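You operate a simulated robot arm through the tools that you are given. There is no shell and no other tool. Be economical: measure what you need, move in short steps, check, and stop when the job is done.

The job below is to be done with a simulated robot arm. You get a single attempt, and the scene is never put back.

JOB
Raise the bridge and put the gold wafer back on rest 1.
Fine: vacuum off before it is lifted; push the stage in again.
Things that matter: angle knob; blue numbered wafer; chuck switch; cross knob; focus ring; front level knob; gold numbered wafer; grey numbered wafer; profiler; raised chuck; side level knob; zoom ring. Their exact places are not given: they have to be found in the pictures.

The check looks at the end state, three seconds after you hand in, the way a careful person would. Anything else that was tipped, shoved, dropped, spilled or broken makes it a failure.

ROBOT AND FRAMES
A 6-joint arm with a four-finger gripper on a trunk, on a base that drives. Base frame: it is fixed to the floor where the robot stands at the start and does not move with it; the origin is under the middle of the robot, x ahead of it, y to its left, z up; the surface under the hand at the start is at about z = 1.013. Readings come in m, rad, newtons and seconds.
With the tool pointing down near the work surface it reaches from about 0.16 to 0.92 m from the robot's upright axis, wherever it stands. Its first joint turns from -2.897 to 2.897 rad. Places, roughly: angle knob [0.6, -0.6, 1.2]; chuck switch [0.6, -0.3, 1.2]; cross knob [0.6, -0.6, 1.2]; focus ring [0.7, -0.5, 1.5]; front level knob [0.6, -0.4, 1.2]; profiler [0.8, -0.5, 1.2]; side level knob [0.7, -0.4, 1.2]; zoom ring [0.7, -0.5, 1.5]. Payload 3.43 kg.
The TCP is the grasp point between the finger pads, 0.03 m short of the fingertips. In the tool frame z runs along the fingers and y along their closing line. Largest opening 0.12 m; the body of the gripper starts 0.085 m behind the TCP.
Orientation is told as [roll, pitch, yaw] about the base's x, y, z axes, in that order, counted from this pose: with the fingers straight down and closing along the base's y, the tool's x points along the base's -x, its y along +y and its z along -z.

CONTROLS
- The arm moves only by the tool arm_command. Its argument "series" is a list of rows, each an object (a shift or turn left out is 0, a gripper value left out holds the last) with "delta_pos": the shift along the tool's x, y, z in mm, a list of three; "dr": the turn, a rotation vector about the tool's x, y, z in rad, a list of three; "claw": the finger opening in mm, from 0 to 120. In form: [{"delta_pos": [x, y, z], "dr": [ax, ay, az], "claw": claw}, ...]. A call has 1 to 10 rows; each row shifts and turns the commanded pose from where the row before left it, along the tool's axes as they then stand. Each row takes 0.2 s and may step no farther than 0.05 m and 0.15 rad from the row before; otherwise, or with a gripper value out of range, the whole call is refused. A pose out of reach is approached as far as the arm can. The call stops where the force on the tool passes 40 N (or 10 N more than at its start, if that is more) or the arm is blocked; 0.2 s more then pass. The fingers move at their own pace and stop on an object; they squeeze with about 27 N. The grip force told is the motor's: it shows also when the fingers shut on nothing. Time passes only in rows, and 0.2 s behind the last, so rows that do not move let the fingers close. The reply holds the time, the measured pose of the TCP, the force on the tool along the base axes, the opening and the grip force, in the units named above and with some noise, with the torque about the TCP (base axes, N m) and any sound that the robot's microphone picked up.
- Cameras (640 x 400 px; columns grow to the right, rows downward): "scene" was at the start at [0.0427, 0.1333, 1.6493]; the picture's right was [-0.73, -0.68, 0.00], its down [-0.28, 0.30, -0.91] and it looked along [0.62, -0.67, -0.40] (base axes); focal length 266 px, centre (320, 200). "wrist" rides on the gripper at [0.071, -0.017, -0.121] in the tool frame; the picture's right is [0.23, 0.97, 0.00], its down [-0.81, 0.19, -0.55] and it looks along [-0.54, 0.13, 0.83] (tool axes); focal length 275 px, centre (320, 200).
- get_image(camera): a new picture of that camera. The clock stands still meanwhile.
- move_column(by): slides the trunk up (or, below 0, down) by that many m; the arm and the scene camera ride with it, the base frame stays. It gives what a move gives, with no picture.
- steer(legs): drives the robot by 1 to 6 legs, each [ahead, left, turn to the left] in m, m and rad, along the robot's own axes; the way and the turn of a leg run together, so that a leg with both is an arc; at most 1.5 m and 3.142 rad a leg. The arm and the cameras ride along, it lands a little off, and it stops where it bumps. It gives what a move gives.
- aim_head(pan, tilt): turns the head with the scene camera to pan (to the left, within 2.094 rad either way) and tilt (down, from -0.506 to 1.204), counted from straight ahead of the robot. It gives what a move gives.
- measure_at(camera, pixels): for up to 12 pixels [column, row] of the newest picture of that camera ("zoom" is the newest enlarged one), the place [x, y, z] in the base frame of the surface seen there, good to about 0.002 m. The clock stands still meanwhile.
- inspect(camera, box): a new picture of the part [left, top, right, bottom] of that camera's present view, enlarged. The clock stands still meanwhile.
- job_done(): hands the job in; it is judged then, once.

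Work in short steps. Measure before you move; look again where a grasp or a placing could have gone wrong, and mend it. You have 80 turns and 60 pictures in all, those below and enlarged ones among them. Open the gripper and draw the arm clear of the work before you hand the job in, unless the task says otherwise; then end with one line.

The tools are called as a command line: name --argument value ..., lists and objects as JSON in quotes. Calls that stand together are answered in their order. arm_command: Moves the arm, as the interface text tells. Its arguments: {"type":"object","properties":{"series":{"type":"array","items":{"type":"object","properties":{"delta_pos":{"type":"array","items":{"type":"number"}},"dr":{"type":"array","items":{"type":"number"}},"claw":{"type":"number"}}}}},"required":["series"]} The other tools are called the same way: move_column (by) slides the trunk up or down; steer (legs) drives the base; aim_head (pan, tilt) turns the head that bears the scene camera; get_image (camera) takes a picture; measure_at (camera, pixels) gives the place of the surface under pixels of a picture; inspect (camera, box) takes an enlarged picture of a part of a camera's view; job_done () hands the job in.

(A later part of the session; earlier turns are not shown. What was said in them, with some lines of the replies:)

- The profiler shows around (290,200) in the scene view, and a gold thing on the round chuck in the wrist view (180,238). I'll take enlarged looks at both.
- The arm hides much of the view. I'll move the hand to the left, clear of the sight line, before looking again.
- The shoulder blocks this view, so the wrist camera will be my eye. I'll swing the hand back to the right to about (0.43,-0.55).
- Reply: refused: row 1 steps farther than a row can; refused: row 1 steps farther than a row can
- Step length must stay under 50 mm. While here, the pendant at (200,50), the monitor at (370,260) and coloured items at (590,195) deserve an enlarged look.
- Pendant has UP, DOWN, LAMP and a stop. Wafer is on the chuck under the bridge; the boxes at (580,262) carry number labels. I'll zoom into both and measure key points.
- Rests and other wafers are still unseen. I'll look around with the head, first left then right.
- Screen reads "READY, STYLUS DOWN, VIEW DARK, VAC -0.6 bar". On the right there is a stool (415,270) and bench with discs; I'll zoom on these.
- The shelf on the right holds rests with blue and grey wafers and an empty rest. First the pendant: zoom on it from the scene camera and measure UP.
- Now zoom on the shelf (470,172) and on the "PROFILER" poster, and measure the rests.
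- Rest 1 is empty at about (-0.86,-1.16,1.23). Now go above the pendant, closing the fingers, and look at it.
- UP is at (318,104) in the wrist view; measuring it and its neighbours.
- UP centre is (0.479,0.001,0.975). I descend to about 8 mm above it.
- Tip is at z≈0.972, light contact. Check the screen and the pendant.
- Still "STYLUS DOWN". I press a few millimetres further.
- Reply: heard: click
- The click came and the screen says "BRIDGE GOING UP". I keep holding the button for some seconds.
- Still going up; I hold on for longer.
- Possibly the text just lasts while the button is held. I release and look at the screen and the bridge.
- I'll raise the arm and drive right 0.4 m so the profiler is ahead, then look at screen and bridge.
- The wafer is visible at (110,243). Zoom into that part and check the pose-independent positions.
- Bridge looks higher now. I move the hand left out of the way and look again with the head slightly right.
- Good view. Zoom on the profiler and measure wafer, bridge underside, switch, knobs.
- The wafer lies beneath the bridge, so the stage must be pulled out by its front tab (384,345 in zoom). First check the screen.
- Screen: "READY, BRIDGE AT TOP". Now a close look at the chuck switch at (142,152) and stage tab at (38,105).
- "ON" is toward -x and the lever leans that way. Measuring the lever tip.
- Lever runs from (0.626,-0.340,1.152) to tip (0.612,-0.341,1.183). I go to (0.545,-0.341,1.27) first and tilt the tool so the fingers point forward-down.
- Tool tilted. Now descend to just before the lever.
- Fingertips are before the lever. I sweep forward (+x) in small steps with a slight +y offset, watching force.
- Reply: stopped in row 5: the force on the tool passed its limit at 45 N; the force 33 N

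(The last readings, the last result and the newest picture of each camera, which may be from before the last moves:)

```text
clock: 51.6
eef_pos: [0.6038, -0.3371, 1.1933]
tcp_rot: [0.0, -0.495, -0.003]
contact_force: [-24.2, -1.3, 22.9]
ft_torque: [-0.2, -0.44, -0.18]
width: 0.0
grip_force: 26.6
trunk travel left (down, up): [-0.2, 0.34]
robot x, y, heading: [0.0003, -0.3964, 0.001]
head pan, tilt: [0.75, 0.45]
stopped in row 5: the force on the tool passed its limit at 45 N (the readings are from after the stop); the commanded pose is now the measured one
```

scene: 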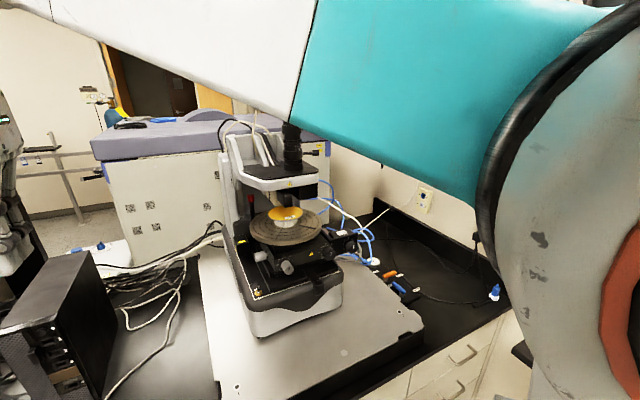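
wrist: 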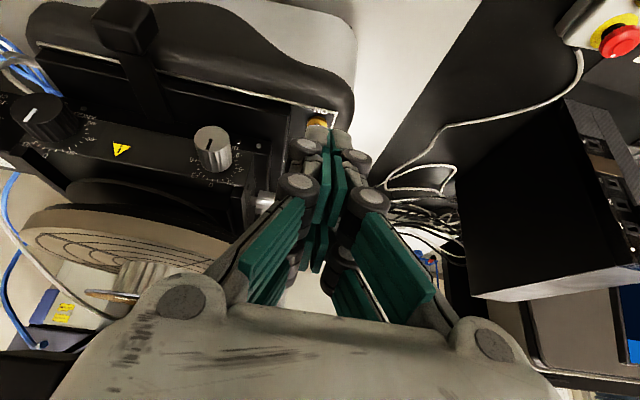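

Hit 45 N at leading edge x≈0.627. I back off and look at the lever.

arm_command --series '[{"delta_pos": [8.8, 0, -4.8]}, {"delta_pos": [17.6, 0, -9.6]}, {"delta_pos": [0, 0, -40]}, {"delta_pos": [0, 0, -40]}, {}]'

get_image --camera "wrist"

inspect --camera "scene" --box '[215, 120, 365, 310]'

```text
clock: 52.8
eef_pos: [0.5394, -0.338, 1.2632]
tcp_rot: [0.001, -0.492, -0.003]
contact_force: [-0.3, -0.6, 0.9]
ft_torque: [-0.05, 0.01, -0.02]
width: 0.0001
grip_force: 27.2
trunk travel left (down, up): [-0.2, 0.34]
robot x, y, heading: [-0.0004, -0.3953, -0.003]
head pan, tilt: [0.75, 0.45]
```

```text
21 pictures are left
```

wrist: 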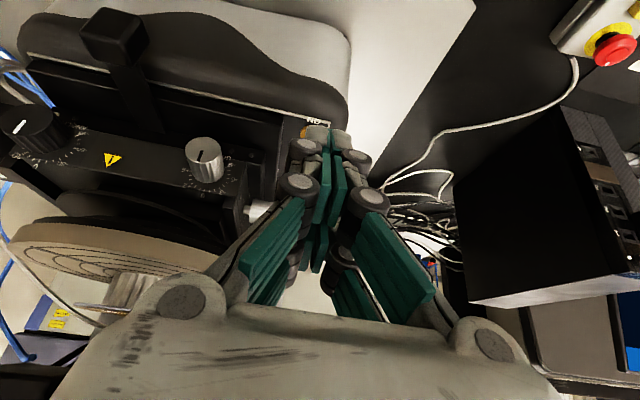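

```text
2.11 times, centred on (290, 215) of scene
```

zoom: 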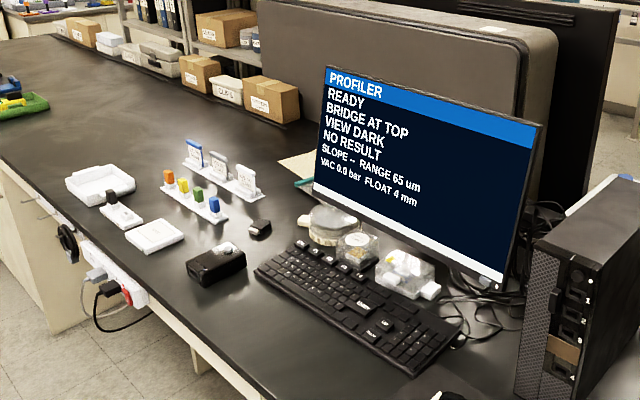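

Screen now says "VAC 0.0 bar": vacuum is off. Next the stage tab at (112,35): measure it.

measure_at --camera "wrist" --pixels '[[100, 25], [125, 18], [143, 35], [115, 55], [85, 28], [105, 45], [128, 80], [115, 80], [142, 80], [135, 60], [60, 60], [180, 75]]'

inspect --camera "wrist" --box '[30, 0, 270, 150]'

```text
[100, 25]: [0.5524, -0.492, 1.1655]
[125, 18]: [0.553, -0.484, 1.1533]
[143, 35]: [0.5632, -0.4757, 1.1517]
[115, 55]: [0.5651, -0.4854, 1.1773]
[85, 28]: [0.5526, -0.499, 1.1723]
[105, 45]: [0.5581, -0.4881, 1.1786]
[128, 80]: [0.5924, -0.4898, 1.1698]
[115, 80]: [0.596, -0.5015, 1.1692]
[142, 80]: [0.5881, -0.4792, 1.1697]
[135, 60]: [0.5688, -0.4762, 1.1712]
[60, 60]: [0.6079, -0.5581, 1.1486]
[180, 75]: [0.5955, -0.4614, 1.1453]
```

```text
2.67 times, centred on (150, 75) of wrist
```

zoom: 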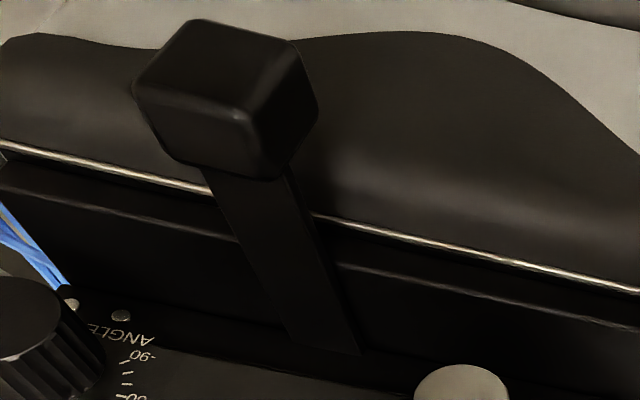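

Tab block spans y -0.500..-0.476, x 0.552..0.567, top z 1.178. Move over it with the fingers opened to 60 mm, then down around it.

arm_command --series '[{"delta_pos": [0, -49, 0], "claw": 60}, {"delta_pos": [0, -49, 0]}, {"delta_pos": [0, -49, 0]}, {"delta_pos": [0, -3, 0]}, {}]'

arm_command --series '[{"delta_pos": [16, 0, 37]}, {"delta_pos": [16.4, 0, 37.5]}, {}]'

get_image --camera "wrist"

```text
clock: 54.0
eef_pos: [0.5396, -0.4879, 1.2604]
tcp_rot: [0.0, -0.492, -0.003]
contact_force: [0.1, -0.1, 0.3]
ft_torque: [-0.02, 0.0, -0.05]
width: 0.0602
grip_force: 0.0
trunk travel left (down, up): [-0.2, 0.34]
robot x, y, heading: [-0.0013, -0.3965, -0.001]
head pan, tilt: [0.75, 0.45]
```

```text
clock: 54.8
eef_pos: [0.5476, -0.4878, 1.1789]
tcp_rot: [-0.001, -0.493, -0.004]
contact_force: [0.3, -0.2, -0.3]
ft_torque: [0.01, -0.01, 0.0]
width: 0.06
grip_force: 0.0
trunk travel left (down, up): [-0.2, 0.34]
robot x, y, heading: [-0.0067, -0.3942, -0.004]
head pan, tilt: [0.75, 0.45]
```

```text
18 pictures are left
```

wrist: 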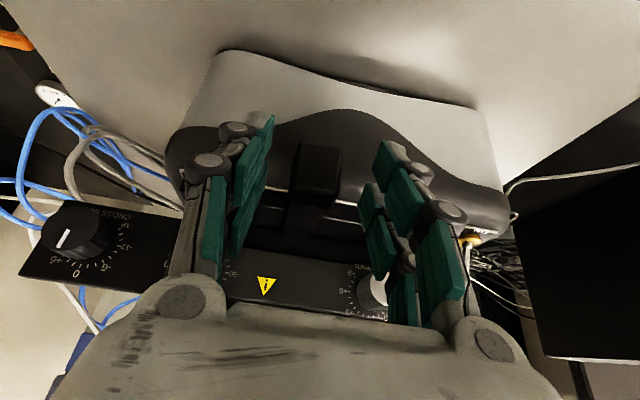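

The tab sits between the fingers; close on it.

arm_command --series '[{"claw": 0}, {}, {}]'

```text
clock: 55.6
eef_pos: [0.5475, -0.4895, 1.1785]
tcp_rot: [0.001, -0.493, -0.007]
contact_force: [-0.6, -9.3, 0.8]
ft_torque: [-0.66, -0.29, 0.05]
width: 0.0278
grip_force: 45.1
trunk travel left (down, up): [-0.2, 0.34]
robot x, y, heading: [0.0003, -0.3929, -0.005]
head pan, tilt: [0.75, 0.45]
```

Gripped at 28 mm. Centre slightly to -y and pull toward -x in 10 mm steps.

arm_command --series '[{"delta_pos": [0, -1.5, 0]}, {"delta_pos": [8.81, 0, -4.73]}, {"delta_pos": [8.81, 0, -4.73]}, {"delta_pos": [8.81, 0, -4.73]}, {"delta_pos": [8.81, 0, -4.73]}]'

```text
clock: 56.8
eef_pos: [0.5062, -0.4904, 1.1798]
tcp_rot: [0.002, -0.489, -0.004]
contact_force: [-3.6, -11.6, -25.4]
ft_torque: [-0.38, -0.38, 0.06]
width: 0.0279
grip_force: 45.1
trunk travel left (down, up): [-0.2, 0.34]
robot x, y, heading: [-0.0015, -0.3954, 0.0]
head pan, tilt: [0.75, 0.45]
```

Stage slides (4 cm so far). The z-force says I lift slightly; ease down 1.5 mm and continue.

arm_command --series '[{"delta_pos": [0.7, -1, 1.3]}, {"delta_pos": [8.85, 0, -4.66]}, {"delta_pos": [8.85, 0, -4.66]}, {"delta_pos": [8.85, 0, -4.66]}, {"delta_pos": [8.85, 0, -4.66]}]'

```text
clock: 58.0
eef_pos: [0.4661, -0.4891, 1.1788]
tcp_rot: [0.001, -0.493, -0.007]
contact_force: [-3.1, -15.1, 12.5]
ft_torque: [-0.71, -0.7, 0.22]
width: 0.028
grip_force: 45.2
trunk travel left (down, up): [-0.2, 0.34]
robot x, y, heading: [-0.0029, -0.3994, -0.002]
head pan, tilt: [0.75, 0.45]
```

8 cm out. Ease sideways by -2 mm and continue.

arm_command --series '[{"delta_pos": [0, -2, -0.5]}, {"delta_pos": [8.83, 0, -4.7]}, {"delta_pos": [8.83, 0, -4.7]}, {"delta_pos": [8.83, 0, -4.7]}]'

```text
clock: 59.0
eef_pos: [0.4346, -0.4901, 1.1791]
tcp_rot: [-0.001, -0.493, -0.004]
contact_force: [-3.0, -1.8, 0.6]
ft_torque: [-0.14, -1.35, 0.13]
width: 0.0276
grip_force: 45.1
trunk travel left (down, up): [-0.2, 0.34]
robot x, y, heading: [-0.0006, -0.3972, -0.006]
head pan, tilt: [0.75, 0.45]
```

11 cm out, low forces. Continue a few more steps.

arm_command --series '[{"delta_pos": [8.83, 0, -4.7]}, {"delta_pos": [8.83, 0, -4.7]}, {"delta_pos": [8.83, 0, -4.7]}]'

aim_head --pan -0.25 --tilt 0.5

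get_image --camera "scene"

```text
clock: 59.8
eef_pos: [0.4048, -0.4894, 1.1801]
tcp_rot: [0.0, -0.493, -0.004]
contact_force: [-4.1, 3.5, -3.0]
ft_torque: [0.2, -0.11, 0.2]
width: 0.0281
grip_force: 45.3
trunk travel left (down, up): [-0.2, 0.34]
robot x, y, heading: [-0.0009, -0.3984, -0.004]
head pan, tilt: [0.75, 0.45]
```

```text
clock: 61.1
eef_pos: [0.4063, -0.4904, 1.1785]
tcp_rot: [-0.003, -0.493, -0.004]
contact_force: [-2.6, 7.4, -10.6]
ft_torque: [0.09, 1.17, 0.29]
width: 0.028
grip_force: 44.8
trunk travel left (down, up): [-0.2, 0.34]
robot x, y, heading: [-0.0013, -0.3943, 0.001]
head pan, tilt: [-0.25, 0.499]
```

```text
17 pictures are left
```

scene: 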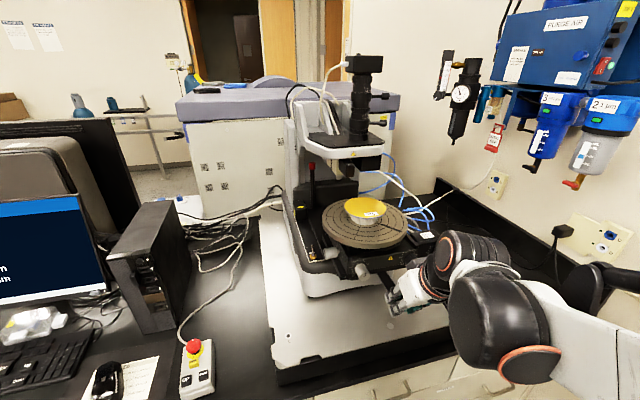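

The wafer has come forward, at (364,211). I pull a little further for clearance to the bridge.

arm_command --series '[{"delta_pos": [8.83, 0, -4.7]}, {"delta_pos": [8.83, 0, -4.7]}]'

```text
clock: 61.7
eef_pos: [0.3921, -0.4895, 1.1792]
tcp_rot: [-0.003, -0.495, -0.003]
contact_force: [16.2, 6.8, 9.5]
ft_torque: [1.18, 0.42, 1.08]
width: 0.0275
grip_force: 43.7
trunk travel left (down, up): [-0.2, 0.34]
robot x, y, heading: [0.0031, -0.3933, -0.003]
head pan, tilt: [-0.25, 0.499]
```

End stop reached. Relax a little, open, and back away upward.

arm_command --series '[{"delta_pos": [-4, 0, 2]}, {"claw": 70}, {"claw": 70}, {"delta_pos": [0, 0, -40]}, {"delta_pos": [0, 0, -40]}, {"delta_pos": [-20, 0, -40]}, {"delta_pos": [-20, 0, -40]}, {"delta_pos": [-20, 0, -40], "claw": 120}, {"delta_pos": [-20, 0, -40]}]'

get_image --camera "wrist"

get_image --camera "scene"

```text
clock: 63.7
eef_pos: [0.3482, -0.4897, 1.4278]
tcp_rot: [-0.001, -0.491, -0.003]
contact_force: [-0.9, 0.2, 0.2]
ft_torque: [0.02, 0.0, 0.04]
width: 0.1197
grip_force: 0.1
trunk travel left (down, up): [-0.2, 0.34]
robot x, y, heading: [-0.0021, -0.3966, -0.003]
head pan, tilt: [-0.25, 0.499]
```

```text
16 pictures are left
```

wrist: 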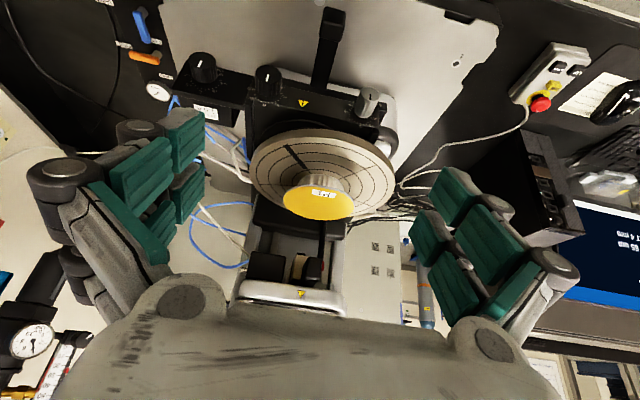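

```text
15 pictures are left
```

scene: 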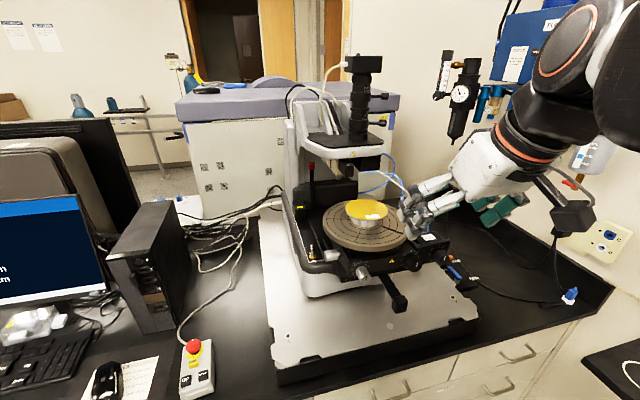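

Measure the wafer rim in the wrist view (284..355, 184..221), the pedestal and the bridge front lip.

measure_at --camera "wrist" --pixels '[[285, 199], [353, 202], [320, 219], [318, 186], [295, 190], [340, 189], [300, 213], [343, 214], [320, 180], [300, 290], [280, 150], [318, 270]]'

measure_at --camera "scene" --pixels '[[347, 209], [386, 209], [366, 200], [366, 218], [366, 226], [330, 150], [350, 153], [375, 150]]'

inspect --camera "wrist" --box '[230, 110, 410, 310]'

```text
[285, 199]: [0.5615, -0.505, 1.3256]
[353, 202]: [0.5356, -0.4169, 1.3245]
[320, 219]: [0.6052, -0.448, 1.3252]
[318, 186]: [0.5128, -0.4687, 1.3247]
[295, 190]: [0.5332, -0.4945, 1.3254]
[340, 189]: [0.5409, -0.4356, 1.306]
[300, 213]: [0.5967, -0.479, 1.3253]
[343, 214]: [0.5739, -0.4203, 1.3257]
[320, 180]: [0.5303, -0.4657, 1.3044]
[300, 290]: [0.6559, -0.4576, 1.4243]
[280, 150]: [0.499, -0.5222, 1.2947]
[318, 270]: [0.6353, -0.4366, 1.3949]
```

```text
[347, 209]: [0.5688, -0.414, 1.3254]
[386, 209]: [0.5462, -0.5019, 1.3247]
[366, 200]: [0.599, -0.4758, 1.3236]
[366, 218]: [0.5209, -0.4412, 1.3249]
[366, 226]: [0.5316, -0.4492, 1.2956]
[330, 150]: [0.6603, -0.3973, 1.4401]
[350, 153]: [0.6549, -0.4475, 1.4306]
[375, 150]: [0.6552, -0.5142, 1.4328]
```

```text
2.00 times, centred on (320, 210) of wrist
```

zoom: 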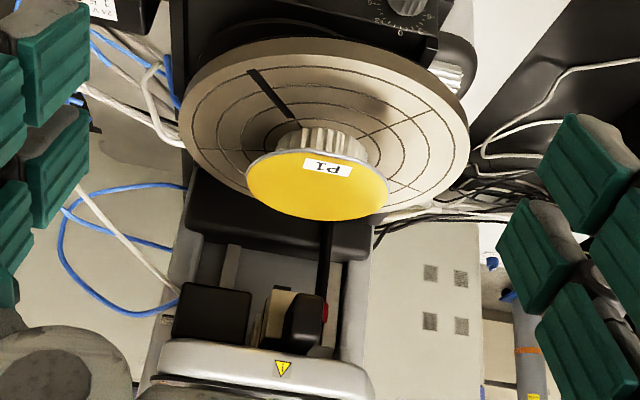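

Wafer centre fits (0.559,-0.4595), radius ≈0.048, top z 1.325; bridge front is at x≈0.655. I bring the tool upright and move above the wafer, open fully.

arm_command --series '[{"dr": [0, 0.123, 0]}, {"dr": [0, 0.123, 0]}, {"dr": [0, 0.123, 0]}, {"dr": [0, 0.122, 0]}, {"delta_pos": [-45, 8, 0]}, {"delta_pos": [-45, 8, 0]}, {"delta_pos": [-45, 8, 0]}, {"delta_pos": [-45, 6, 0]}, {"delta_pos": [-31, 0, 0]}, {}]'

get_image --camera "wrist"

```text
clock: 65.9
eef_pos: [0.5588, -0.4616, 1.4283]
tcp_rot: [0.0, -0.001, -0.003]
contact_force: [-0.3, -0.3, -0.2]
ft_torque: [-0.02, 0.02, -0.01]
width: 0.1201
grip_force: 0.0
trunk travel left (down, up): [-0.2, 0.34]
robot x, y, heading: [-0.0047, -0.394, -0.003]
head pan, tilt: [-0.25, 0.499]
```

```text
13 pictures are left
```

wrist: 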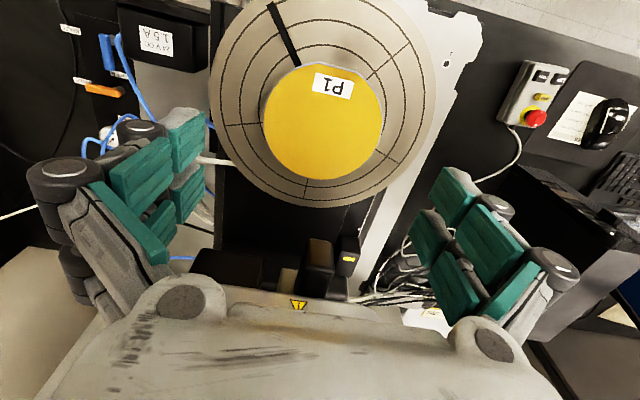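

Now a clean view; re-measure the rim and disc height.

measure_at --camera "wrist" --pixels '[[267, 122], [380, 117], [322, 177], [315, 70], [280, 160], [365, 155], [280, 85], [365, 82], [245, 160], [330, 197], [400, 120]]'

```text
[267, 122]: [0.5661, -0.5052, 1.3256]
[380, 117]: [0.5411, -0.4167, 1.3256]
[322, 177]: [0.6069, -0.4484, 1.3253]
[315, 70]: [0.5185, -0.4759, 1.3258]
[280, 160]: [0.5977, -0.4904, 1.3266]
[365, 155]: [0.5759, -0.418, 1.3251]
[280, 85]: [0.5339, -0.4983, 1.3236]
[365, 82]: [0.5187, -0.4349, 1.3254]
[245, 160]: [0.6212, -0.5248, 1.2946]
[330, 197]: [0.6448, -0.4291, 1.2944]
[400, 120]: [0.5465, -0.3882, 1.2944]
```

Centre ≈(0.557,-0.461), aligned with the TCP; disc is at z 1.2945. Descend 94 mm so the tips end about 10 mm above the disc.

arm_command --series '[{"delta_pos": [1, 0, 40]}, {"delta_pos": [0, 0, 30]}, {"delta_pos": [0, 0, 14]}, {"delta_pos": [0, 0, 10]}, {}]'

arm_command --series '[{"claw": 104}, {}, {"claw": 85}, {}, {}]'

```text
clock: 67.1
eef_pos: [0.5587, -0.4609, 1.334]
tcp_rot: [0.0, -0.002, -0.002]
contact_force: [1.0, 0.4, 0.2]
ft_torque: [0.03, -0.04, -0.02]
width: 0.1199
grip_force: 0.0
trunk travel left (down, up): [-0.2, 0.34]
robot x, y, heading: [0.0029, -0.3982, -0.002]
head pan, tilt: [-0.25, 0.499]
```

```text
clock: 68.3
eef_pos: [0.5577, -0.4607, 1.3338]
tcp_rot: [-0.002, -0.001, -0.005]
contact_force: [1.0, -0.5, 5.3]
ft_torque: [0.11, -0.02, -0.05]
width: 0.0976
grip_force: 27.0
trunk travel left (down, up): [-0.2, 0.34]
robot x, y, heading: [-0.0003, -0.3976, -0.003]
head pan, tilt: [-0.25, 0.499]
```

Gripped at 98 mm with 27 N. Lift gently and check.

arm_command --series '[{"delta_pos": [0, 0, -5]}, {"delta_pos": [0, 0, -10]}, {"delta_pos": [0, 0, -15]}, {"delta_pos": [0, 0, -15]}, {}]'

get_image --camera "wrist"

```text
clock: 69.5
eef_pos: [0.5585, -0.4626, 1.3804]
tcp_rot: [0.001, -0.003, -0.002]
contact_force: [0.0, 0.1, -0.1]
ft_torque: [0.02, -0.01, -0.01]
width: 0.0974
grip_force: 26.7
trunk travel left (down, up): [-0.2, 0.34]
robot x, y, heading: [-0.0024, -0.397, -0.005]
head pan, tilt: [-0.25, 0.499]
```

```text
12 pictures are left
```

wrist: 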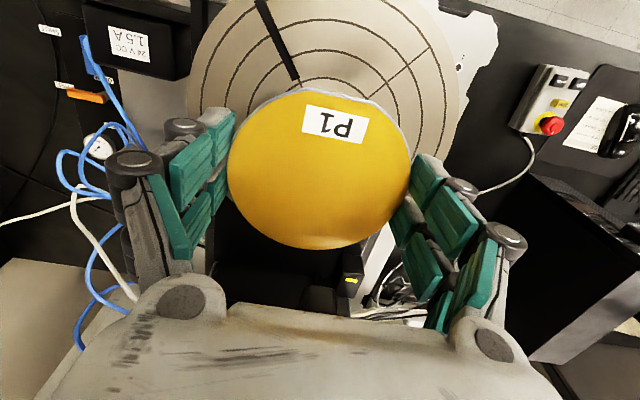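

Wafer held flat. Retract to x≈0.42 and raise, then drive back 0.35 m and turn right.

arm_command --series '[{"delta_pos": [0, 0, -30]}, {"delta_pos": [10, 0, -30]}, {"delta_pos": [25, 10, -20]}, {"delta_pos": [30, 10, 0]}, {"delta_pos": [30, 10, 0]}, {"delta_pos": [30, 10, 0]}, {"delta_pos": [20, 10, 0]}, {}]'

steer --legs '[[-0.35, 0, 0], [0, 0, -1.5708]]'

aim_head --pan -0.6 --tilt 0.5

arm_command --series '[{}]'

get_image --camera "scene"

```text
clock: 71.3
eef_pos: [0.4131, -0.4091, 1.4596]
tcp_rot: [0.0, -0.002, -0.005]
contact_force: [0.3, 0.0, 0.4]
ft_torque: [-0.01, -0.02, 0.01]
width: 0.0973
grip_force: 26.9
trunk travel left (down, up): [-0.2, 0.34]
robot x, y, heading: [0.0029, -0.3968, -0.0]
head pan, tilt: [-0.25, 0.499]
```

```text
clock: 77.4
eef_pos: [-0.3622, -0.8096, 1.4592]
tcp_rot: [-0.001, -0.001, -1.568]
contact_force: [0.0, 0.2, -0.4]
ft_torque: [-0.03, 0.0, -0.01]
width: 0.0974
grip_force: 27.0
trunk travel left (down, up): [-0.2, 0.34]
robot x, y, heading: [-0.3504, -0.3961, -1.568]
head pan, tilt: [-0.25, 0.499]
```

```text
clock: 78.2
eef_pos: [-0.3612, -0.8107, 1.4599]
tcp_rot: [0.001, 0.0, -1.566]
contact_force: [1.0, -0.4, -0.9]
ft_torque: [-0.03, 0.01, -0.06]
width: 0.0977
grip_force: 27.0
trunk travel left (down, up): [-0.2, 0.34]
robot x, y, heading: [-0.3535, -0.3952, -1.571]
head pan, tilt: [-0.6, 0.499]
```

```text
clock: 78.6
eef_pos: [-0.361, -0.81, 1.4602]
tcp_rot: [-0.002, -0.002, -1.567]
contact_force: [-0.5, -0.4, -0.6]
ft_torque: [-0.03, 0.0, -0.01]
width: 0.0974
grip_force: 26.4
trunk travel left (down, up): [-0.2, 0.34]
robot x, y, heading: [-0.352, -0.3949, -1.567]
head pan, tilt: [-0.6, 0.499]
```

```text
11 pictures are left
```

scene: 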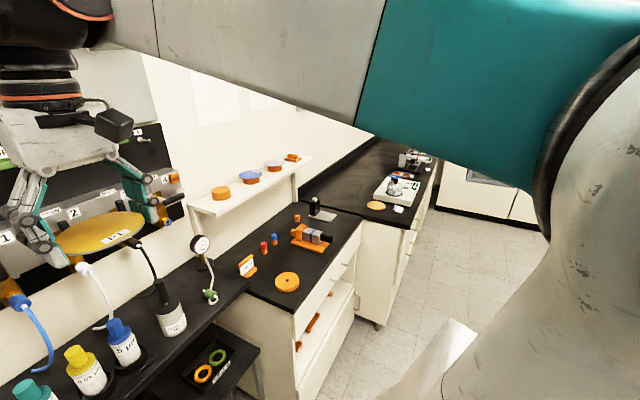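

Floor is clear to the right. Measure the rests now, then strafe right 0.5 m.

measure_at --camera "scene" --pixels '[[221, 188], [212, 190], [230, 188], [221, 196], [252, 174], [274, 164]]'

steer --legs '[[0, -0.5, 0]]'

get_image --camera "wrist"

```text
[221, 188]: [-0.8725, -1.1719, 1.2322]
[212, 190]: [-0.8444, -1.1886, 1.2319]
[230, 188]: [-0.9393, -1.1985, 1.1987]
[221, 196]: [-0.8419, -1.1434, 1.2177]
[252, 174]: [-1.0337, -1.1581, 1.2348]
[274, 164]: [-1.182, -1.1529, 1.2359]
```

```text
clock: 81.5
eef_pos: [-0.8644, -0.8103, 1.4587]
tcp_rot: [0.0, -0.001, -1.571]
contact_force: [-1.4, 0.6, 0.1]
ft_torque: [0.0, -0.01, 0.02]
width: 0.0974
grip_force: 27.2
trunk travel left (down, up): [-0.2, 0.34]
robot x, y, heading: [-0.8572, -0.3965, -1.572]
head pan, tilt: [-0.6, 0.499]
```

```text
10 pictures are left
```

wrist: 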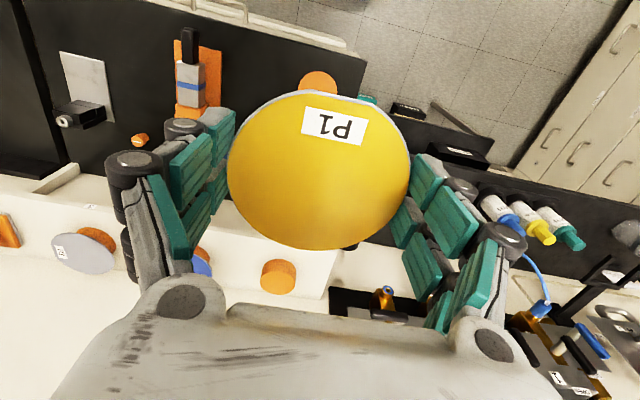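

Rest 1 is at (279,272) in the wrist view. Measure its top rim and the wafer's top.

measure_at --camera "wrist" --pixels '[[279, 270], [264, 277], [296, 274], [280, 262], [279, 285], [270, 265], [290, 266], [320, 170], [245, 170], [395, 170], [320, 235], [320, 105]]'

inspect --camera "wrist" --box '[170, 210, 390, 330]'

```text
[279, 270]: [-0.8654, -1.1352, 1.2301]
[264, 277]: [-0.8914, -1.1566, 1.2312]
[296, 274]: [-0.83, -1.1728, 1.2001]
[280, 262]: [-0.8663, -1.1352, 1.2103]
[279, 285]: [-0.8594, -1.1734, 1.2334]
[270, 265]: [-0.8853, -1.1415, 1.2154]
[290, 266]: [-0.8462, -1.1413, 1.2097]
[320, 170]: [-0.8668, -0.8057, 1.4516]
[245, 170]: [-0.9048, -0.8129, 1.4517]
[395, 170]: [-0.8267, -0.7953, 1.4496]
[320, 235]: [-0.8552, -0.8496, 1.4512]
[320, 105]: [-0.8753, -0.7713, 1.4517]
```

```text
2.91 times, centred on (280, 270) of wrist
```

zoom: 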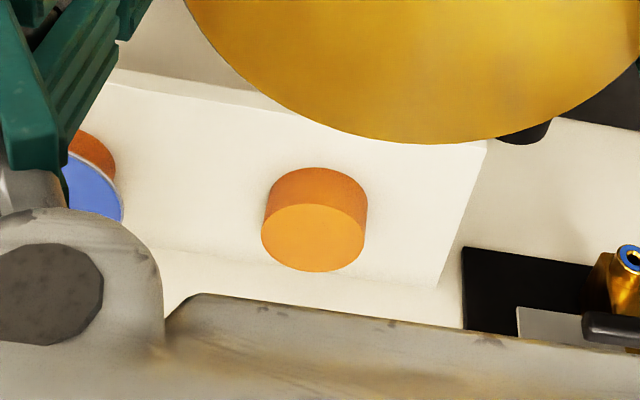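

Measure the top face's rim in this zoom.

measure_at --camera "zoom" --pixels '[[313, 238], [267, 232], [360, 236], [312, 208], [312, 267], [280, 256], [345, 258], [285, 213], [345, 213], [110, 190], [445, 262]]'

```text
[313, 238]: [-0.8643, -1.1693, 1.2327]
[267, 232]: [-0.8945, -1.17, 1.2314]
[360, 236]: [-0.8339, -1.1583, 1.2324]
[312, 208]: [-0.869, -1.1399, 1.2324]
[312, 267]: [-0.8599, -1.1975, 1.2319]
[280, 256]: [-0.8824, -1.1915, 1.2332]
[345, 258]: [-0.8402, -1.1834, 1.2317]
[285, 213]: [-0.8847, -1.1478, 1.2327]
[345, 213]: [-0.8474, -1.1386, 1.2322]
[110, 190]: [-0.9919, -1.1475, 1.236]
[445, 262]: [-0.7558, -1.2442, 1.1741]
```

Rest 1 centre (-0.864,-1.168), top z 1.232; wafer top sits ~7.5 mm below the TCP. Check the gauge and other nearby things' positions from the last scene picture before extending.

measure_at --camera "scene" --pixels '[[200, 243], [209, 243], [208, 265], [160, 180], [175, 205], [170, 180]]'

arm_command --series '[{"delta_pos": [-44, 0, 0]}, {"delta_pos": [-44, 0, 0]}, {"delta_pos": [-44, 0, 0]}, {"delta_pos": [-44, 0, 0]}, {"delta_pos": [-44, 0, 0]}, {"delta_pos": [-44, 0, 0]}, {}]'

```text
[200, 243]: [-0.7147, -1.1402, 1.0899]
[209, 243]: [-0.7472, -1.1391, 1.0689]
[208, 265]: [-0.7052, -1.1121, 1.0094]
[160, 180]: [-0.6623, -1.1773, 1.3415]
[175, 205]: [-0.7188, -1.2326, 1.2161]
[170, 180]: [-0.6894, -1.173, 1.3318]
```

```text
clock: 83.2
eef_pos: [-0.8645, -1.0767, 1.4596]
tcp_rot: [-0.001, -0.004, -1.57]
contact_force: [0.7, -0.5, -0.4]
ft_torque: [-0.06, 0.02, 0.06]
width: 0.0975
grip_force: 27.4
trunk travel left (down, up): [-0.2, 0.34]
robot x, y, heading: [-0.8488, -0.3971, -1.573]
head pan, tilt: [-0.6, 0.499]
```

All clear. Go over the rest and down to about 45 mm above.

arm_command --series '[{"delta_pos": [-46, 0, 0]}, {"delta_pos": [-45, 0, 0]}, {"delta_pos": [0, 0, 45]}, {"delta_pos": [0, 0, 45]}, {"delta_pos": [0, 0, 45]}, {"delta_pos": [0, 0, 35]}, {}]'

get_image --camera "scene"

get_image --camera "wrist"

```text
clock: 84.8
eef_pos: [-0.8656, -1.1567, 1.29]
tcp_rot: [0.0, -0.001, -1.57]
contact_force: [-0.6, -0.5, -1.4]
ft_torque: [0.01, 0.01, -0.01]
width: 0.0971
grip_force: 26.9
out of reach, approached as far as the arm can: row 2
trunk travel left (down, up): [-0.2, 0.34]
robot x, y, heading: [-0.8507, -0.3963, -1.569]
head pan, tilt: [-0.6, 0.499]
```

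```text
8 pictures are left
```

scene: 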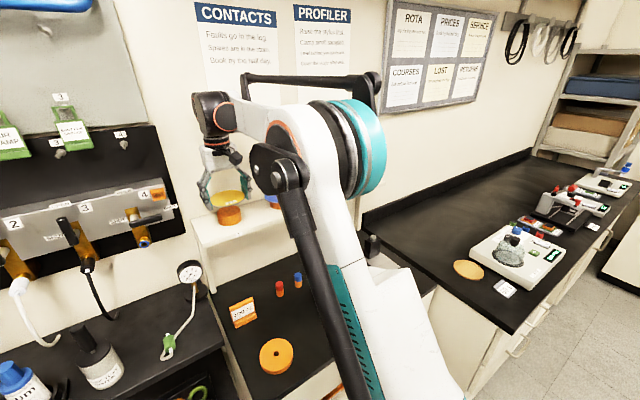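

```text
7 pictures are left
```

wrist: 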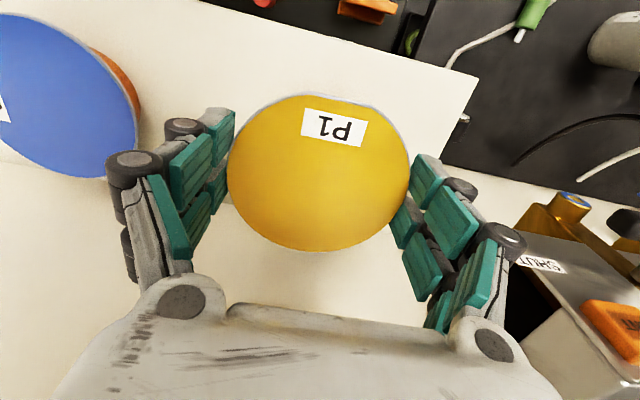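

Reach is short by 11 mm at height; correct now that it's lower, then descend to ~10 mm above contact.

arm_command --series '[{"delta_pos": [-11.3, 1, 0]}, {"delta_pos": [0, 0, 20]}, {"delta_pos": [0, 0, 16]}, {}]'

inspect --camera "scene" --box '[180, 130, 300, 240]'

```text
clock: 85.8
eef_pos: [-0.8641, -1.1668, 1.252]
tcp_rot: [-0.001, -0.002, -1.57]
contact_force: [-0.5, 0.3, -0.2]
ft_torque: [-0.03, 0.02, 0.01]
width: 0.0973
grip_force: 27.0
trunk travel left (down, up): [-0.2, 0.34]
robot x, y, heading: [-0.851, -0.3968, -1.576]
head pan, tilt: [-0.6, 0.499]
```

```text
3.64 times, centred on (240, 185) of scene
```

zoom: 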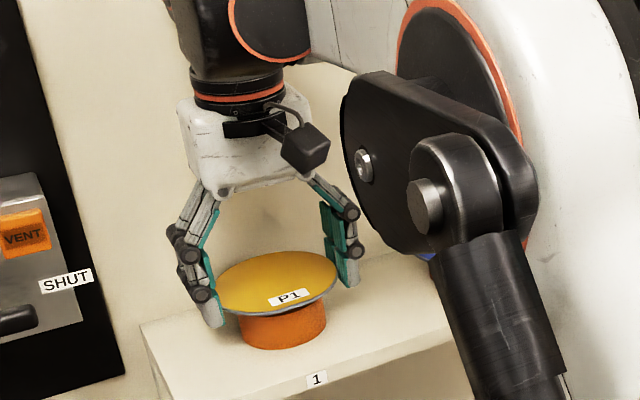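

Wafer is centred over rest 1. Descend in small steps until contact.

arm_command --series '[{"delta_pos": [0, 0, 3]}, {"delta_pos": [0, 0, 2]}, {"delta_pos": [0, 0, 1.5]}, {}]'

```text
clock: 86.8
eef_pos: [-0.8646, -1.1664, 1.2477]
tcp_rot: [0.0, 0.0, -1.571]
contact_force: [-1.1, -0.3, -0.4]
ft_torque: [-0.05, 0.01, -0.01]
width: 0.0974
grip_force: 27.0
trunk travel left (down, up): [-0.2, 0.34]
robot x, y, heading: [-0.8515, -0.3934, -1.573]
head pan, tilt: [-0.6, 0.499]
```

No contact yet; go on in 1 mm steps.

arm_command --series '[{"delta_pos": [0, 0, 1]}, {"delta_pos": [0, 0, 1]}, {"delta_pos": [0, 0, 1]}, {}]'

```text
clock: 87.8
eef_pos: [-0.8638, -1.1673, 1.2444]
tcp_rot: [0.002, -0.001, -1.572]
contact_force: [0.2, -1.0, 5.2]
ft_torque: [-0.04, -0.03, 0.01]
width: 0.0975
grip_force: 27.2
trunk travel left (down, up): [-0.2, 0.34]
robot x, y, heading: [-0.8508, -0.3969, -1.575]
head pan, tilt: [-0.6, 0.499]
```

Contact (5 N). Open gently to 114 mm, then rise straight up.

arm_command --series '[{"claw": 100}, {"claw": 106}, {"claw": 114}, {}, {"delta_pos": [0, 0, -5]}, {"delta_pos": [0, 0, -20]}, {"delta_pos": [0, 0, -40]}, {"delta_pos": [0, 0, -45]}]'

inspect --camera "scene" --box '[180, 130, 300, 240]'

```text
clock: 89.5
eef_pos: [-0.8646, -1.1633, 1.3554]
tcp_rot: [-0.001, 0.0, -1.57]
contact_force: [0.1, -0.1, -0.3]
ft_torque: [-0.01, -0.01, 0.0]
width: 0.1145
grip_force: 0.1
trunk travel left (down, up): [-0.2, 0.34]
robot x, y, heading: [-0.8521, -0.399, -1.574]
head pan, tilt: [-0.6, 0.499]
```

```text
3.64 times, centred on (240, 185) of scene
```

zoom: 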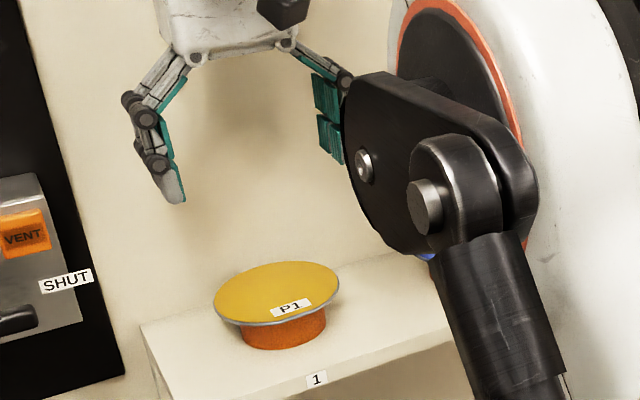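

The wafer sits flat and centred on rest 1. Retract the arm and drive back to the profiler.

arm_command --series '[{"delta_pos": [0, 0, -40]}, {"delta_pos": [30, 0, -35]}, {"delta_pos": [45, 0, -20]}, {"delta_pos": [48, 0, 0]}, {"delta_pos": [48, 0, 0]}, {"delta_pos": [48, 0, 0]}, {"delta_pos": [48, 0, 0]}, {"delta_pos": [48, 0, 0]}, {"delta_pos": [40, 0, 0], "claw": 0}]'

steer --legs '[[0, 0.5, 0], [0, 0, 1.5708], [0.35, 0, 0]]'

aim_head --pan -0.25 --tilt 0.5

arm_command --series '[{}]'

get_image --camera "wrist"

```text
clock: 91.5
eef_pos: [-0.865, -0.8099, 1.4483]
tcp_rot: [0.0, -0.003, -1.571]
contact_force: [-0.1, -0.3, -0.1]
ft_torque: [-0.02, 0.02, 0.04]
width: 0.0203
grip_force: 8.5
trunk travel left (down, up): [-0.2, 0.34]
robot x, y, heading: [-0.8536, -0.3978, -1.569]
head pan, tilt: [-0.6, 0.499]
```

```text
clock: 100.2
eef_pos: [0.424, -0.4195, 1.4489]
tcp_rot: [0.001, -0.002, -0.011]
contact_force: [0.7, 0.4, 0.2]
ft_torque: [0.0, 0.02, 0.0]
width: 0.0
grip_force: 27.5
trunk travel left (down, up): [-0.2, 0.34]
robot x, y, heading: [0.0101, -0.3974, -0.011]
head pan, tilt: [-0.6, 0.499]
```

```text
clock: 101.0
eef_pos: [0.4237, -0.42, 1.4476]
tcp_rot: [-0.001, -0.001, -0.011]
contact_force: [0.1, -0.6, 0.0]
ft_torque: [0.0, 0.02, 0.0]
width: 0.0001
grip_force: 27.2
trunk travel left (down, up): [-0.2, 0.34]
robot x, y, heading: [0.0099, -0.3996, -0.012]
head pan, tilt: [-0.25, 0.499]
```

```text
clock: 101.4
eef_pos: [0.4238, -0.4189, 1.4478]
tcp_rot: [-0.001, -0.002, -0.013]
contact_force: [0.4, -0.1, 0.1]
ft_torque: [-0.01, 0.02, -0.03]
width: 0.0
grip_force: 26.7
trunk travel left (down, up): [-0.2, 0.34]
robot x, y, heading: [0.0104, -0.4016, -0.011]
head pan, tilt: [-0.25, 0.499]
```

```text
4 pictures are left
```

wrist: 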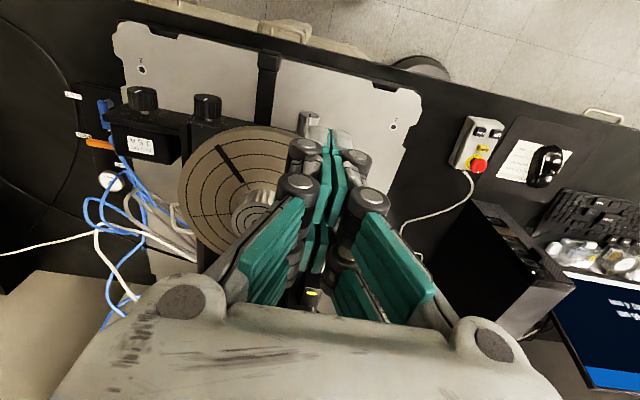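

Tab is at (270,60). Measure it before pushing with closed fingers.

measure_at --camera "wrist" --pixels '[[270, 57], [260, 55], [280, 56], [270, 52], [270, 66], [268, 90], [310, 122], [207, 105], [240, 205]]'

```text
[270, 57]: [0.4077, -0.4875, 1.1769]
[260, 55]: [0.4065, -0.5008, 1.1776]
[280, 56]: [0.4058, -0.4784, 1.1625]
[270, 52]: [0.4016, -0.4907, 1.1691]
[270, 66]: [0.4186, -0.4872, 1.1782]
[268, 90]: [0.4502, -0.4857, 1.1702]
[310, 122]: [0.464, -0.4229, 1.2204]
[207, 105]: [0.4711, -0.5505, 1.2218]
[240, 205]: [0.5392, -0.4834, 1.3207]
```

Tab face is at x≈0.401, y≈-0.488. Position the closed fingers in front of it at (0.370,-0.488), then descend.

arm_command --series '[{"delta_pos": [27, -34, 0]}, {"delta_pos": [27, -35, 0]}, {"delta_pos": [0, 0, 45]}, {"delta_pos": [0, 0, 45]}, {"delta_pos": [0, 0, 45]}, {"delta_pos": [0, 0, 45]}, {"delta_pos": [0, 0, 45]}, {"delta_pos": [0, 0, 40]}, {}]'

```text
clock: 103.4
eef_pos: [0.3676, -0.488, 1.1826]
tcp_rot: [0.001, -0.001, -0.01]
contact_force: [0.1, -0.2, -0.1]
ft_torque: [-0.01, 0.03, 0.03]
width: 0.0
grip_force: 26.9
trunk travel left (down, up): [-0.2, 0.34]
robot x, y, heading: [0.0088, -0.4034, -0.011]
head pan, tilt: [-0.25, 0.499]
```

Now push +x in 12 mm steps.

arm_command --series '[{"delta_pos": [-12, 0, 0]}, {"delta_pos": [-8, 0, 0]}, {"delta_pos": [-8, 0, 0]}, {"delta_pos": [-12, 0, 0]}, {"delta_pos": [-12, 0, 0]}, {"delta_pos": [-12, 0, 0]}, {"delta_pos": [-12, 0, 0]}, {"delta_pos": [-12, 0, 0]}, {"delta_pos": [-12, 0, 0]}]'

```text
clock: 105.4
eef_pos: [0.4695, -0.4887, 1.1827]
tcp_rot: [0.0, -0.002, -0.013]
contact_force: [-0.1, -0.1, -0.3]
ft_torque: [0.0, 0.03, 0.0]
width: 0.0002
grip_force: 33.3
trunk travel left (down, up): [-0.2, 0.34]
robot x, y, heading: [0.0091, -0.4048, -0.015]
head pan, tilt: [-0.25, 0.499]
```

Force reads almost zero; check that the stage really moves along.

get_image --camera "scene"

```text
3 pictures are left
```

scene: 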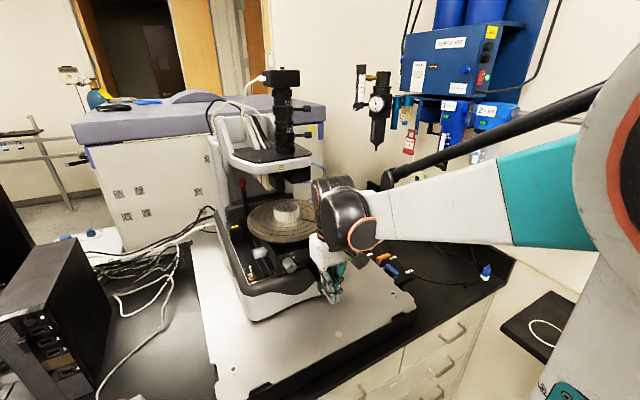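

measure_at --camera "scene" --pixels '[[287, 207], [275, 206], [299, 207], [287, 202], [290, 266], [270, 255]]'

```text
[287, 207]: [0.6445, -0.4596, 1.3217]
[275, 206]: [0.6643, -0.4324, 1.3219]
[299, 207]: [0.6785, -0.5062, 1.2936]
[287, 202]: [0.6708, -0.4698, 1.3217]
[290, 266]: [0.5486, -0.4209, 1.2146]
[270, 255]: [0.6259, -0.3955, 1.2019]
```

The pedestal has moved in with the push (knob from x 0.464 to 0.549; home 0.608). Continue to the stop in smaller steps.

arm_command --series '[{"delta_pos": [-10, 0, 0]}, {"delta_pos": [-10, 0, 0]}, {"delta_pos": [-10, 0, 0]}, {"delta_pos": [-10, 0, 0]}, {"delta_pos": [-8, 0, 0]}, {"delta_pos": [-6, 0, 0]}, {"delta_pos": [-5, 0, 0]}, {}]'

```text
clock: 107.2
eef_pos: [0.5281, -0.4886, 1.1829]
tcp_rot: [0.002, -0.003, -0.01]
contact_force: [1.2, -0.7, 0.3]
ft_torque: [0.0, 0.01, -0.04]
width: 0.0
grip_force: 33.5
trunk travel left (down, up): [-0.2, 0.34]
robot x, y, heading: [0.0104, -0.402, -0.014]
head pan, tilt: [-0.25, 0.499]
```

Continue with small steps until a stop force is felt.

arm_command --series '[{"delta_pos": [-4, 0, 0]}, {"delta_pos": [-4, 0, 0]}, {"delta_pos": [-3, 0, 0]}, {"delta_pos": [-3, 0, 0]}, {"delta_pos": [-2, 0, 0]}, {}]'

```text
clock: 108.0
eef_pos: [0.5302, -0.4891, 1.183]
tcp_rot: [-0.001, 0.007, -0.013]
contact_force: [-14.3, 1.7, -2.0]
ft_torque: [0.0, 0.22, 0.14]
width: 0.0057
grip_force: 33.9
trunk travel left (down, up): [-0.2, 0.34]
robot x, y, heading: [0.0061, -0.4005, -0.015]
head pan, tilt: [-0.25, 0.499]
stopped in row 3: the force on the tool passed its limit at 44 N (the readings are from after the stop); the commanded pose is now the measured one
```

A firm stop at x≈0.53, matching the home estimate. Back off, rise, and verify.

arm_command --series '[{"delta_pos": [15, 0, 0]}, {"delta_pos": [35, 0, 0]}, {"delta_pos": [40, 0, -20]}, {"delta_pos": [30, 0, -38]}, {"delta_pos": [0, 0, -48]}, {"delta_pos": [0, 0, -48]}, {"delta_pos": [0, 0, -48]}, {"delta_pos": [0, 0, -48], "claw": 80}, {"delta_pos": [0, 0, -30], "claw": 80}, {}]'

get_image --camera "wrist"

aim_head --pan 0.5 --tilt 0.45

measure_at --camera "wrist" --pixels '[[320, 195], [350, 228], [324, 186], [284, 215]]'

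```text
clock: 110.2
eef_pos: [0.4153, -0.4867, 1.4641]
tcp_rot: [0.0, 0.006, -0.011]
contact_force: [-0.3, 0.5, 0.4]
ft_torque: [-0.01, 0.0, 0.02]
width: 0.0803
grip_force: 0.2
trunk travel left (down, up): [-0.2, 0.34]
robot x, y, heading: [0.0096, -0.4005, -0.017]
head pan, tilt: [-0.25, 0.499]
```

```text
2 pictures are left
```

wrist: 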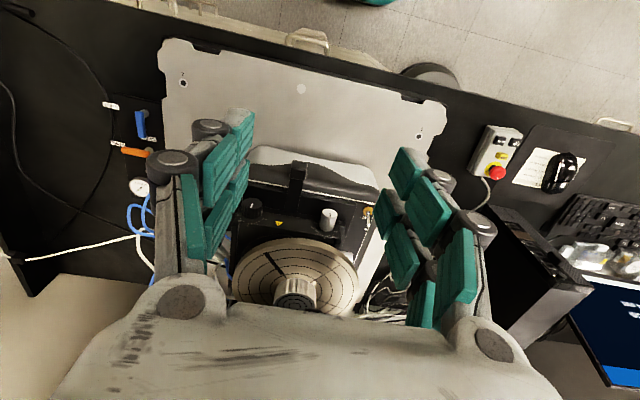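

```text
clock: 111.3
eef_pos: [0.4154, -0.4879, 1.4637]
tcp_rot: [0.002, 0.005, -0.012]
contact_force: [-0.4, -0.4, 0.3]
ft_torque: [0.01, 0.0, 0.0]
width: 0.0802
grip_force: 0.1
trunk travel left (down, up): [-0.2, 0.34]
robot x, y, heading: [0.0096, -0.4002, -0.012]
head pan, tilt: [0.499, 0.45]
```

```text
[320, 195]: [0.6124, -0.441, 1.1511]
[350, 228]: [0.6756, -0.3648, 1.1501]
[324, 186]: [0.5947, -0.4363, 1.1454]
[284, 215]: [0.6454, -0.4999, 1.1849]
```

Measure the tab and the front knob at their pixels in this picture (299,165; 328,212; 252,206).

measure_at --camera "wrist" --pixels '[[299, 166], [299, 162], [298, 172], [328, 213], [253, 206], [295, 285]]'

get_image --camera "scene"

```text
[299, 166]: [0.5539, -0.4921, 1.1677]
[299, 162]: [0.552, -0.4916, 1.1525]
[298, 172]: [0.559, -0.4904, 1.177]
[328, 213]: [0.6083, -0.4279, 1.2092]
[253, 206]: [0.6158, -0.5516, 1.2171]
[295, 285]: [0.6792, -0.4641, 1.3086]
```

```text
1 pictures are left
```

scene: 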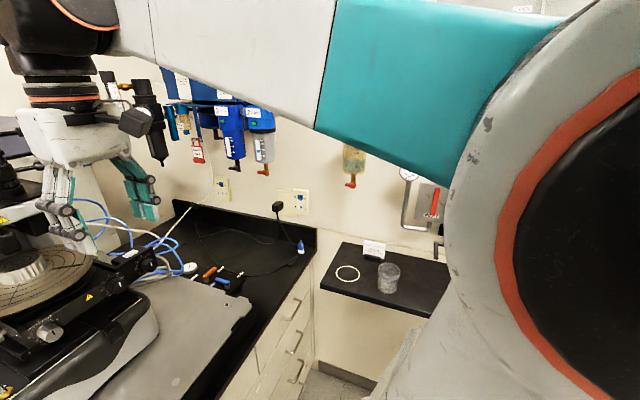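

The tab face is back at x 0.552, where it started, so the stage is fully in. The wafer is on rest 1, the vacuum is off, the bridge is at the top, and the open hand is clear, so I hand the job in.

job_done

```text
The job is handed in.
```

I raised the bridge to the top, switched the vacuum off before lifting, put the gold wafer flat on rest 1, and pushed the stage back in to its stop.
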